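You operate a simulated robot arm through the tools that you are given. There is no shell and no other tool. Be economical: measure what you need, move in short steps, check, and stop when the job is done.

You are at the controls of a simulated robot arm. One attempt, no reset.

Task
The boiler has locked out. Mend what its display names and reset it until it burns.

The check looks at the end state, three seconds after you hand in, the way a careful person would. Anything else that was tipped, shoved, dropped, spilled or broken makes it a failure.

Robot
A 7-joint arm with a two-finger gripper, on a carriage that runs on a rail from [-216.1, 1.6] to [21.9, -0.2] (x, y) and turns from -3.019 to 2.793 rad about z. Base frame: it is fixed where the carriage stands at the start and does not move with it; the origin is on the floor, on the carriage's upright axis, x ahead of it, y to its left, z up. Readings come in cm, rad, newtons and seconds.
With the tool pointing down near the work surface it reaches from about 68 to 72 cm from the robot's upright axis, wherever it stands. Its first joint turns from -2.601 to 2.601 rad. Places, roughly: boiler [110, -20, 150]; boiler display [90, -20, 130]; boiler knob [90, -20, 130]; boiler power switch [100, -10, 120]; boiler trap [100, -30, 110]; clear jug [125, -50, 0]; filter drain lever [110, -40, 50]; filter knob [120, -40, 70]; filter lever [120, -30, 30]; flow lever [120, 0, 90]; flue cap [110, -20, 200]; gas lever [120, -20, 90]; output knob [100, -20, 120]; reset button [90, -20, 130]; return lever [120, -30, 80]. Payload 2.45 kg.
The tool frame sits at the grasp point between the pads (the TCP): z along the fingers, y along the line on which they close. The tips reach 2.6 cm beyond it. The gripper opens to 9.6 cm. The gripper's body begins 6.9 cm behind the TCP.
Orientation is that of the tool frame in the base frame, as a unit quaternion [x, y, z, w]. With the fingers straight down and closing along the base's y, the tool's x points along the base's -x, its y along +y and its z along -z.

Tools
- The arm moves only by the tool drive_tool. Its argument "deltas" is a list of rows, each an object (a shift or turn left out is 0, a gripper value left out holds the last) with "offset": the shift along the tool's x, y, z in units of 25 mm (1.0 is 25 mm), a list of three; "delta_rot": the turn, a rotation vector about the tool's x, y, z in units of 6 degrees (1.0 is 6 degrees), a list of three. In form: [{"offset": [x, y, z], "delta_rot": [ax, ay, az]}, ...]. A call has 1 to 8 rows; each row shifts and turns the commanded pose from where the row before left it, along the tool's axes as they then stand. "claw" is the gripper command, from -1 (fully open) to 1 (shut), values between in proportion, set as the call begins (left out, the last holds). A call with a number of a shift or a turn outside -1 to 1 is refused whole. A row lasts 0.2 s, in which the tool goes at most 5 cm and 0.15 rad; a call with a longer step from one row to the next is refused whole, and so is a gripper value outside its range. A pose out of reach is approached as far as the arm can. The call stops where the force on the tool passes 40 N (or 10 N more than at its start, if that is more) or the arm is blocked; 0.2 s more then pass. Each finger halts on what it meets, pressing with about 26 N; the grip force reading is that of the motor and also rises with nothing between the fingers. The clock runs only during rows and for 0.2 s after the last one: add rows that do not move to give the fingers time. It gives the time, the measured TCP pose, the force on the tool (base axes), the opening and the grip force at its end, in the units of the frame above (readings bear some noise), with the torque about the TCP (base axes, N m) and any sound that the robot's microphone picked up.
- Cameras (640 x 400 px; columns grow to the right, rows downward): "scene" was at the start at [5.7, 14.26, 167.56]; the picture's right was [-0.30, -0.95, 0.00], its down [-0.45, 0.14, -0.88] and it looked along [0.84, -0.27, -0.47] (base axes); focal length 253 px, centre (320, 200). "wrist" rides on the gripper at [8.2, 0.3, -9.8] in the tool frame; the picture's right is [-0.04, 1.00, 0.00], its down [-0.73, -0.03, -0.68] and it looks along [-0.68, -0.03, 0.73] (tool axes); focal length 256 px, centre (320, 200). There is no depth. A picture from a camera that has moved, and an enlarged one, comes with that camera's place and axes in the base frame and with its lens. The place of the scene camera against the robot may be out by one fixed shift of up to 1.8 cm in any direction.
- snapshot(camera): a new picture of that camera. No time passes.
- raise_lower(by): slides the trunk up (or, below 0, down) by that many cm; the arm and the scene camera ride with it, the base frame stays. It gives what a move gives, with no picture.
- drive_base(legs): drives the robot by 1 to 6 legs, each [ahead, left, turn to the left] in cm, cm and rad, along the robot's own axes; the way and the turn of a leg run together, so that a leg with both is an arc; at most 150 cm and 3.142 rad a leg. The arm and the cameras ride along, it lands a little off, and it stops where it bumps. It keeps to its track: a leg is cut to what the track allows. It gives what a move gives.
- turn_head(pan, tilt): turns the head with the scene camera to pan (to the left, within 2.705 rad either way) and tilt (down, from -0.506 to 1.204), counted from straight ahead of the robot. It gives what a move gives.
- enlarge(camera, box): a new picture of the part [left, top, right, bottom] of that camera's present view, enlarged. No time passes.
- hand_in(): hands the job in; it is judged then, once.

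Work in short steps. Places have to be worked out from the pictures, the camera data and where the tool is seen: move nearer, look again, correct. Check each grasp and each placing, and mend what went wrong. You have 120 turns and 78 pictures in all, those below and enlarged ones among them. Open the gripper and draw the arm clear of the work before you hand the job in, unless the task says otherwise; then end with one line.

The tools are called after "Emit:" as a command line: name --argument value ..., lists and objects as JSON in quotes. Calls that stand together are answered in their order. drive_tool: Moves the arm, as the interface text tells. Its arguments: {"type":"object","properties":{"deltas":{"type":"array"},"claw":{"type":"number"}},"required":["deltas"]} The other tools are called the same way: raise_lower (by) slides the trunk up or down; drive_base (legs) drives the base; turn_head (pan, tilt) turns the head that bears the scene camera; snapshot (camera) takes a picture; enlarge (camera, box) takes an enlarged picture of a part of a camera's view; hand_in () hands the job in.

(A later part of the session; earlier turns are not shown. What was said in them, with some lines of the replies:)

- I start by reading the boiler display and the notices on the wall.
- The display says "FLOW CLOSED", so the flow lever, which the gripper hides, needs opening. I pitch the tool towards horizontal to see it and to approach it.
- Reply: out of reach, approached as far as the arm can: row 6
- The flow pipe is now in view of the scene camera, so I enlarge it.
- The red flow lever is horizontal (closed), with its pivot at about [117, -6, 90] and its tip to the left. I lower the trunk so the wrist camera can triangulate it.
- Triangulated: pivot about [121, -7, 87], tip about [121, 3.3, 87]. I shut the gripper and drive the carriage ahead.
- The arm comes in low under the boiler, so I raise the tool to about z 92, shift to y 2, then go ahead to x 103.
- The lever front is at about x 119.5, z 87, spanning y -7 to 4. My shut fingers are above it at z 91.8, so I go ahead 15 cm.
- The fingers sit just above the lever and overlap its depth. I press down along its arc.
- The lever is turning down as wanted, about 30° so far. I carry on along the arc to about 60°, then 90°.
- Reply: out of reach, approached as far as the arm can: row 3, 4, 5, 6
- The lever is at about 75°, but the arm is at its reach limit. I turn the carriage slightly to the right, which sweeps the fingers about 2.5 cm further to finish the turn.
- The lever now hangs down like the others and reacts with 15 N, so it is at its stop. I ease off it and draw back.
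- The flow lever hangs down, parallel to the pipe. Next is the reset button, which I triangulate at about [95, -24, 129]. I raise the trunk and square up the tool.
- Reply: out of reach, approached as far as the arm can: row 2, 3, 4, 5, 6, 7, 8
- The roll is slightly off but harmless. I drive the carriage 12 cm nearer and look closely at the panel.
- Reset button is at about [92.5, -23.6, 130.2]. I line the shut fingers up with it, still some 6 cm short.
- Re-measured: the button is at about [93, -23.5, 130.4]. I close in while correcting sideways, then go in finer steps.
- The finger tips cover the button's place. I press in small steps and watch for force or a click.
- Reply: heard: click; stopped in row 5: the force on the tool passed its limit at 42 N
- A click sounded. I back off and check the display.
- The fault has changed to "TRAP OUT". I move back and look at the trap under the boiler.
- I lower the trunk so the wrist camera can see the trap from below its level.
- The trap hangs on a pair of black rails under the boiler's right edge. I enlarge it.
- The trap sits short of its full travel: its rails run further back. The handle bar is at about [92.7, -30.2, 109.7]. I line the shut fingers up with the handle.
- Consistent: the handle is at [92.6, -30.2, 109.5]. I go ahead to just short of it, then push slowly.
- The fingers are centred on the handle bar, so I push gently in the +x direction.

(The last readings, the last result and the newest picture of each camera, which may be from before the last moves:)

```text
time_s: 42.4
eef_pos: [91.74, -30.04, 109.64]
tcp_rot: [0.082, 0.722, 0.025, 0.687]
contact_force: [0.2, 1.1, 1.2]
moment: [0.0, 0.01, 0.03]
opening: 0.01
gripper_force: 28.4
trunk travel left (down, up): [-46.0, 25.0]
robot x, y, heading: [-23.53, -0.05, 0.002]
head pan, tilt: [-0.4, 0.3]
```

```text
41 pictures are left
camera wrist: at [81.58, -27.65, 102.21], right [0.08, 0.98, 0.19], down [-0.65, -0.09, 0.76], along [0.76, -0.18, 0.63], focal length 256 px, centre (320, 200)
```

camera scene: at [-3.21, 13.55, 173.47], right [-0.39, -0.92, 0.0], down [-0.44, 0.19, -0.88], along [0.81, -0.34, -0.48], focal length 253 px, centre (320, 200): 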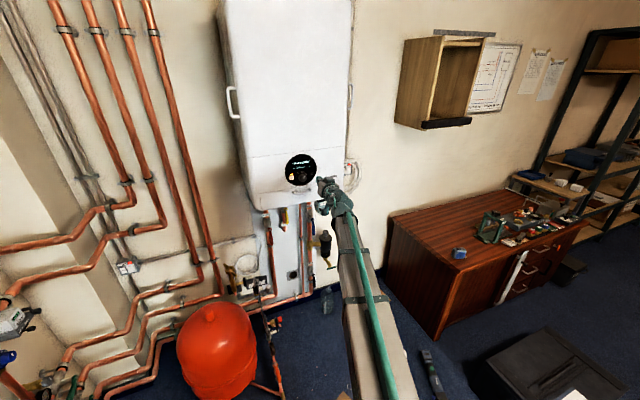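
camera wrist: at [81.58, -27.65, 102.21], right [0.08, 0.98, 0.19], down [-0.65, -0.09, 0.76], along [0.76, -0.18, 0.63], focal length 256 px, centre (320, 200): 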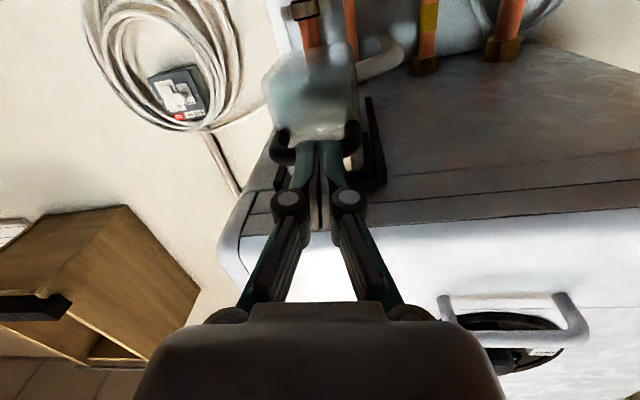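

There is no stop force yet, so I push on.

Emit:
drive_tool --deltas '[{"offset": [-0.01, 0.02, 0.3]}, {"offset": [-0.01, 0.02, 0.3]}, {"offset": [-0.01, 0.02, 0.3]}, {"offset": [-0.01, 0.02, 0.3]}]'

Emit:
snapshot --camera "wrist"

Emit:
enlarge --camera "scene" --box '[270, 140, 370, 220]'

```text
time_s: 43.3
eef_pos: [93.55, -30.04, 109.57]
tcp_rot: [0.081, 0.722, 0.026, 0.686]
contact_force: [-12.0, 1.7, 3.0]
moment: [0.04, -0.05, 0.12]
opening: 0.01
gripper_force: 28.4
trunk travel left (down, up): [-46.0, 25.0]
robot x, y, heading: [-23.71, 0.09, -0.007]
head pan, tilt: [-0.4, 0.3]
stopped in row 4: the force on the tool passed its limit at 48 N (the readings are from after the stop); the commanded pose is now the measured one
```

```text
40 pictures are left
camera wrist: at [83.38, -27.73, 102.14], right [0.08, 0.98, 0.19], down [-0.65, -0.09, 0.76], along [0.76, -0.18, 0.62], focal length 256 px, centre (320, 200)
```

wrist: 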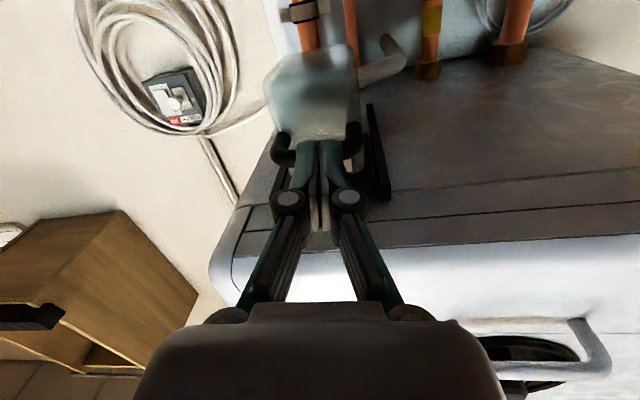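

```text
5.00 times, centred on (320, 180) of scene
camera zoom: at [-18.42, 13.62, 150.33], right [-0.39, -0.92, 0.0], down [-0.27, 0.11, -0.96], along [0.88, -0.37, -0.29], focal length 1265 px, centre (320, 300)
```

zoom: 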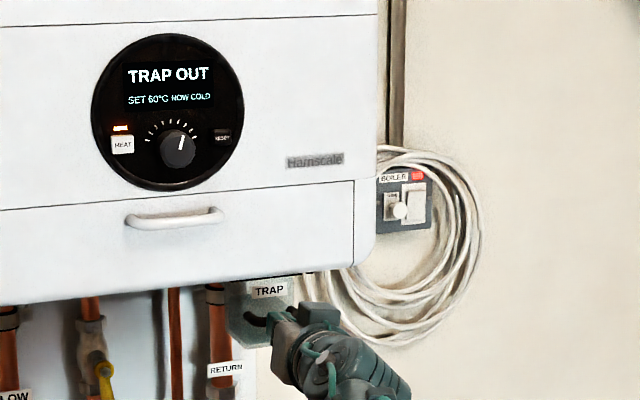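

The push met a firm stop after about 3 to 4 cm of travel. I back off and inspect the seating.

Emit:
drive_tool --deltas '[{"offset": [0.02, -0.04, -1]}, {"offset": [0.04, -0.08, -1]}, {"offset": [0.04, -0.08, -1]}, {"offset": [0.04, -0.08, -1]}, {"offset": [0.04, -0.08, -1]}, {"offset": [0.04, -0.08, -1]}]'

Emit:
enlarge --camera "wrist" --box '[240, 20, 390, 140]'

Emit:
enlarge --camera "scene" --box '[290, 180, 340, 220]'

```text
time_s: 44.7
eef_pos: [78.76, -29.91, 109.64]
tcp_rot: [0.081, 0.723, 0.024, 0.686]
contact_force: [0.1, -0.2, 0.5]
moment: [0.01, -0.03, 0.04]
opening: 0.0
gripper_force: 28.9
trunk travel left (down, up): [-46.0, 25.0]
robot x, y, heading: [-23.96, -0.02, 0.004]
head pan, tilt: [-0.4, 0.3]
```

```text
3.33 times, centred on (315, 80) of wrist
camera zoom: at [68.52, -27.56, 102.14], right [0.08, 0.98, 0.19], down [-0.64, -0.09, 0.76], along [0.76, -0.18, 0.62], focal length 853 px, centre (337, 600)
```

zoom: 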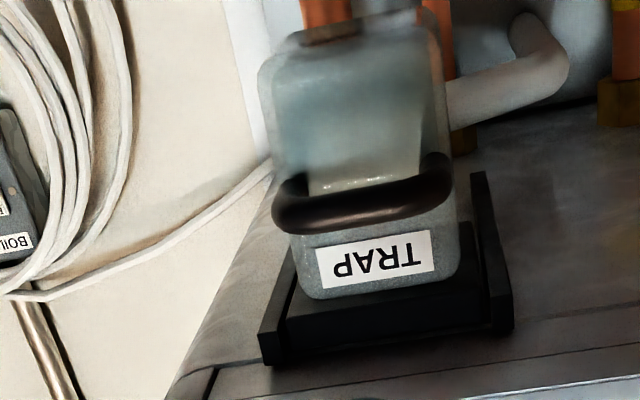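

```text
10.00 times, centred on (315, 200) of scene
camera zoom: at [-18.23, 13.59, 150.31], right [-0.39, -0.92, 0.0], down [-0.27, 0.11, -0.96], along [0.88, -0.37, -0.3], focal length 2531 px, centre (370, 200)
```

zoom: 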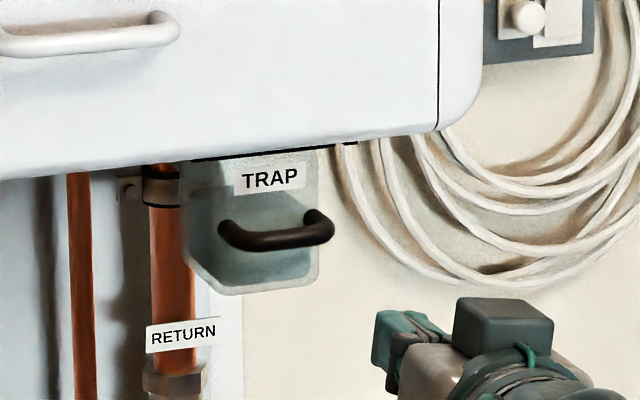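

The trap is now seated flush between its rails. I go back up to the reset button.

Emit:
raise_lower --by 21

Emit:
drive_tool --deltas '[{"offset": [0.1, 0.73, 0]}, {"offset": [0.1, 0.73, 0]}, {"offset": [0.1, 0.73, 0]}, {"offset": [0.04, 0.7, 0]}, {"offset": [0, 0.03, 0.8]}, {"offset": [0, 0.03, 0.8]}]'

Emit:
enlarge --camera "wrist" --box '[240, 60, 440, 220]'

```text
time_s: 47.0
eef_pos: [78.85, -30.0, 130.57]
tcp_rot: [0.081, 0.723, 0.025, 0.686]
contact_force: [-0.5, 0.0, -0.3]
moment: [0.0, 0.01, -0.01]
opening: 0.0
gripper_force: 28.7
trunk travel left (down, up): [-67.0, 4.0]
robot x, y, heading: [-23.87, 0.02, -0.001]
head pan, tilt: [-0.4, 0.3]
```

```text
time_s: 48.4
eef_pos: [83.33, -22.86, 130.58]
tcp_rot: [0.081, 0.723, 0.025, 0.686]
contact_force: [0.3, -0.3, 0.3]
moment: [0.02, 0.0, 0.02]
opening: 0.0
gripper_force: 28.2
trunk travel left (down, up): [-67.0, 4.0]
robot x, y, heading: [-23.77, 0.51, -0.001]
head pan, tilt: [-0.4, 0.3]
```

```text
2.50 times, centred on (340, 140) of wrist
camera zoom: at [73.16, -20.52, 123.1], right [0.08, 0.98, 0.19], down [-0.64, -0.09, 0.76], along [0.76, -0.18, 0.62], focal length 640 px, centre (270, 350)
```

zoom: 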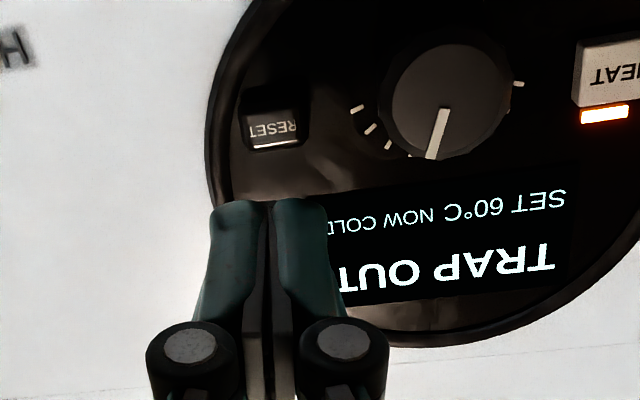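

The same approach position as before; I press again.

Emit:
drive_tool --deltas '[{"offset": [-0.02, 0.03, 0.6]}, {"offset": [-0.02, 0.03, 0.6]}, {"offset": [-0.02, 0.02, 0.6]}, {"offset": [-0.01, 0.02, 0.3]}, {"offset": [0, 0, 0.15]}, {"offset": [0, 0, 0.12]}, {"offset": [0, 0, 0.12]}, {"offset": [0, 0, 0.12]}]'

Emit:
drive_tool --deltas '[{"offset": [0, 0, -0.8]}, {"offset": [0, 0, -1]}, {"offset": [0, 0, -1]}, {"offset": [0, 0, -1]}, {"offset": [0, 0, -1]}, {"offset": [0, 0, 0]}]'

Emit:
snapshot --camera "wrist"

```text
time_s: 50.1
eef_pos: [89.54, -23.11, 130.48]
tcp_rot: [0.079, 0.723, 0.026, 0.686]
contact_force: [-17.5, 1.3, -5.5]
moment: [-0.01, 0.12, 0.07]
opening: 0.6
gripper_force: 27.8
trunk travel left (down, up): [-67.0, 4.0]
robot x, y, heading: [-23.7, 0.06, 0.005]
head pan, tilt: [-0.4, 0.3]
heard: click
```

```text
time_s: 51.5
eef_pos: [78.02, -22.28, 131.07]
tcp_rot: [0.08, 0.723, 0.025, 0.686]
contact_force: [0.3, 0.6, -0.4]
moment: [-0.02, -0.04, 0.0]
opening: 0.0
gripper_force: 28.4
trunk travel left (down, up): [-67.0, 4.0]
robot x, y, heading: [-23.79, 0.21, 0.001]
head pan, tilt: [-0.4, 0.3]
```

```text
35 pictures are left
camera wrist: at [67.74, -19.96, 123.7], right [0.08, 0.98, 0.19], down [-0.64, -0.09, 0.76], along [0.76, -0.18, 0.62], focal length 256 px, centre (320, 200)
```

wrist: 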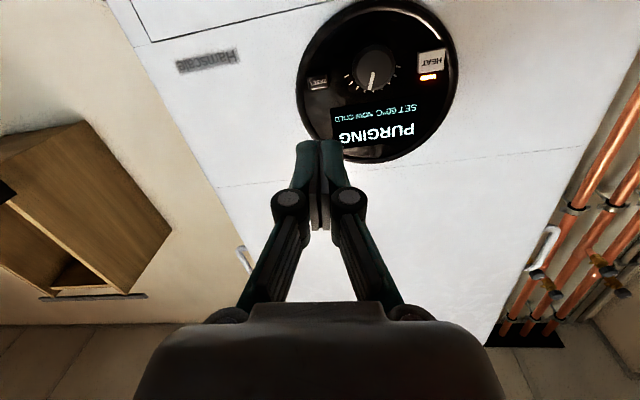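

It is "PURGING", the start of the burn sequence. I wait and watch.

Emit:
drive_tool --deltas '[{}, {}, {}, {}, {}, {}, {}, {}]'

Emit:
drive_tool --deltas '[{}, {}, {}, {}, {}, {}, {}, {}]'

Emit:
drive_tool --deltas '[{}, {}, {}, {}, {}, {}, {}, {}]'

Emit:
enlarge --camera "wrist" --box '[280, 0, 480, 160]'

```text
time_s: 53.4
eef_pos: [77.89, -22.41, 131.22]
tcp_rot: [0.08, 0.723, 0.026, 0.686]
contact_force: [-0.2, -0.1, -0.9]
moment: [0.02, 0.02, -0.03]
opening: 0.0
gripper_force: 28.7
trunk travel left (down, up): [-67.0, 4.0]
robot x, y, heading: [-23.68, 0.25, 0.002]
head pan, tilt: [-0.4, 0.3]
```

```text
time_s: 55.1
eef_pos: [77.87, -22.27, 131.16]
tcp_rot: [0.08, 0.723, 0.026, 0.686]
contact_force: [-0.7, -0.6, 0.1]
moment: [0.0, -0.03, 0.02]
opening: 0.0
gripper_force: 28.4
trunk travel left (down, up): [-67.0, 4.0]
robot x, y, heading: [-24.04, 0.43, -0.002]
head pan, tilt: [-0.4, 0.3]
```

```text
time_s: 57.0
eef_pos: [77.87, -22.39, 131.23]
tcp_rot: [0.08, 0.723, 0.025, 0.686]
contact_force: [-0.3, -0.2, -0.4]
moment: [0.0, -0.02, 0.01]
opening: 0.0
gripper_force: 28.9
trunk travel left (down, up): [-67.0, 4.0]
robot x, y, heading: [-24.03, 0.25, 0.001]
head pan, tilt: [-0.4, 0.3]
```

```text
2.50 times, centred on (380, 80) of wrist
camera zoom: at [67.73, -19.96, 123.72], right [0.08, 0.98, 0.19], down [-0.64, -0.09, 0.76], along [0.76, -0.18, 0.62], focal length 640 px, centre (170, 500)
```

zoom: 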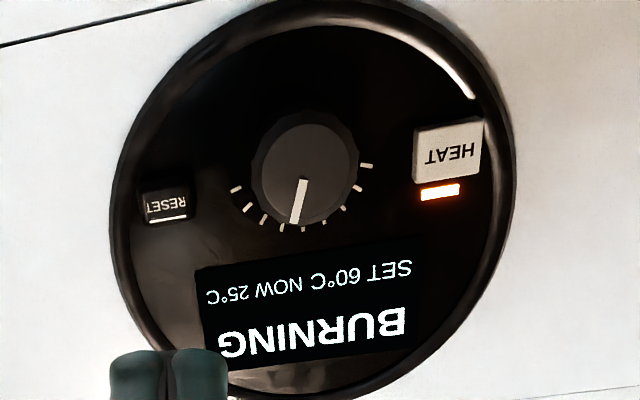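

It is burning. I draw back, open the gripper, wait, and check that it keeps burning.

Emit:
drive_base --legs '[[-30, 0, 0]]'

Emit:
drive_tool --deltas '[{}, {}, {}, {}, {}, {}, {}, {}]' --claw -1

Emit:
drive_tool --deltas '[{}, {}, {}, {}, {}, {}, {}, {}]'

Emit:
drive_tool --deltas '[{}, {}, {}, {}, {}, {}, {}, {}]'

Emit:
drive_tool --deltas '[{}, {}, {}, {}, {}, {}, {}, {}]'

Emit:
turn_head --pan -0.2 --tilt 0.45

Emit:
enlarge --camera "scene" --box '[260, 100, 460, 260]'

Emit:
enlarge --camera "wrist" --box '[280, 0, 480, 160]'

```text
time_s: 59.0
eef_pos: [47.75, -21.91, 131.23]
tcp_rot: [0.08, 0.723, 0.026, 0.686]
contact_force: [-0.7, -0.1, 1.5]
moment: [-0.02, 0.01, 0.0]
opening: 0.01
gripper_force: 28.7
trunk travel left (down, up): [-67.0, 4.0]
robot x, y, heading: [-54.15, 0.25, 0.003]
head pan, tilt: [-0.4, 0.3]
```

```text
time_s: 60.8
eef_pos: [47.79, -22.02, 131.19]
tcp_rot: [0.079, 0.723, 0.026, 0.686]
contact_force: [0.1, 0.3, 0.5]
moment: [0.0, 0.02, 0.01]
opening: 9.59
gripper_force: 0.1
trunk travel left (down, up): [-67.0, 4.0]
robot x, y, heading: [-53.97, 0.71, 0.007]
head pan, tilt: [-0.4, 0.3]
```

```text
time_s: 62.6
eef_pos: [47.84, -21.85, 131.16]
tcp_rot: [0.081, 0.723, 0.026, 0.685]
contact_force: [1.1, -0.4, -0.3]
moment: [0.02, -0.02, 0.01]
opening: 9.62
gripper_force: 0.1
trunk travel left (down, up): [-67.0, 4.0]
robot x, y, heading: [-53.47, 0.57, 0.006]
head pan, tilt: [-0.4, 0.3]
```

```text
time_s: 64.4
eef_pos: [47.84, -21.91, 131.15]
tcp_rot: [0.08, 0.723, 0.026, 0.686]
contact_force: [0.6, -0.2, 0.7]
moment: [0.0, -0.01, 0.0]
opening: 9.61
gripper_force: 0.0
trunk travel left (down, up): [-67.0, 4.0]
robot x, y, heading: [-54.1, 0.24, 0.007]
head pan, tilt: [-0.4, 0.3]
```

```text
time_s: 66.2
eef_pos: [47.82, -22.0, 131.14]
tcp_rot: [0.079, 0.723, 0.027, 0.685]
contact_force: [0.3, 0.8, -1.7]
moment: [0.01, 0.02, 0.0]
opening: 9.6
gripper_force: 0.1
trunk travel left (down, up): [-67.0, 4.0]
robot x, y, heading: [-53.61, 0.5, -0.0]
head pan, tilt: [-0.4, 0.3]
```

```text
time_s: 66.9
eef_pos: [47.82, -22.0, 131.06]
tcp_rot: [0.08, 0.723, 0.027, 0.685]
contact_force: [0.0, 0.1, 0.6]
moment: [-0.01, -0.01, -0.01]
opening: 9.61
gripper_force: 0.1
trunk travel left (down, up): [-67.0, 4.0]
robot x, y, heading: [-54.36, 0.07, 0.003]
head pan, tilt: [-0.201, 0.45]
```

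```text
2.50 times, centred on (360, 180) of scene
camera zoom: at [-47.98, 15.6, 169.92], right [-0.2, -0.98, 0.0], down [-0.43, 0.09, -0.9], along [0.88, -0.18, -0.43], focal length 633 px, centre (220, 250)
```

zoom: 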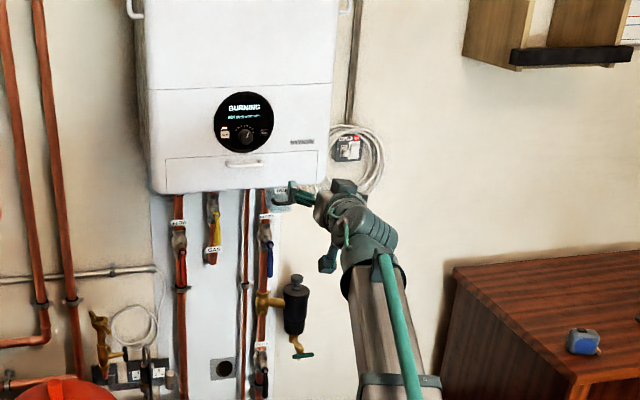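

```text
2.50 times, centred on (380, 80) of wrist
camera zoom: at [37.62, -19.61, 123.72], right [0.08, 0.98, 0.19], down [-0.64, -0.09, 0.76], along [0.76, -0.18, 0.62], focal length 640 px, centre (170, 500)
```

zoom: 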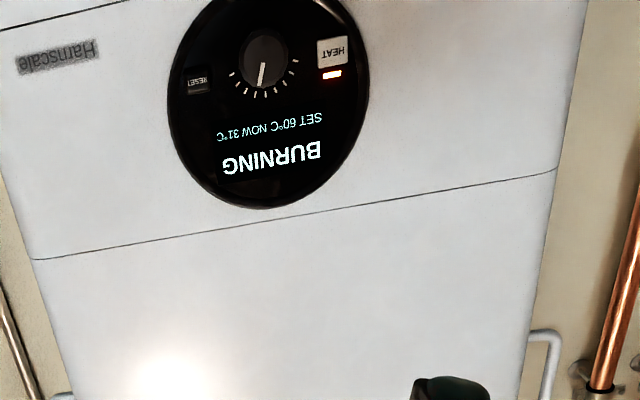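

The boiler burns steadily (31 °C and rising), the flow lever is open, the trap is seated, and the arm is clear with the gripper open. I hand in.

Emit:
hand_in

```text
The job is handed in.
```

The boiler is burning: I opened the closed flow lever, pushed the trap back in and reset it after each, and its last reading was 31 °C and rising towards the set 60 °C.
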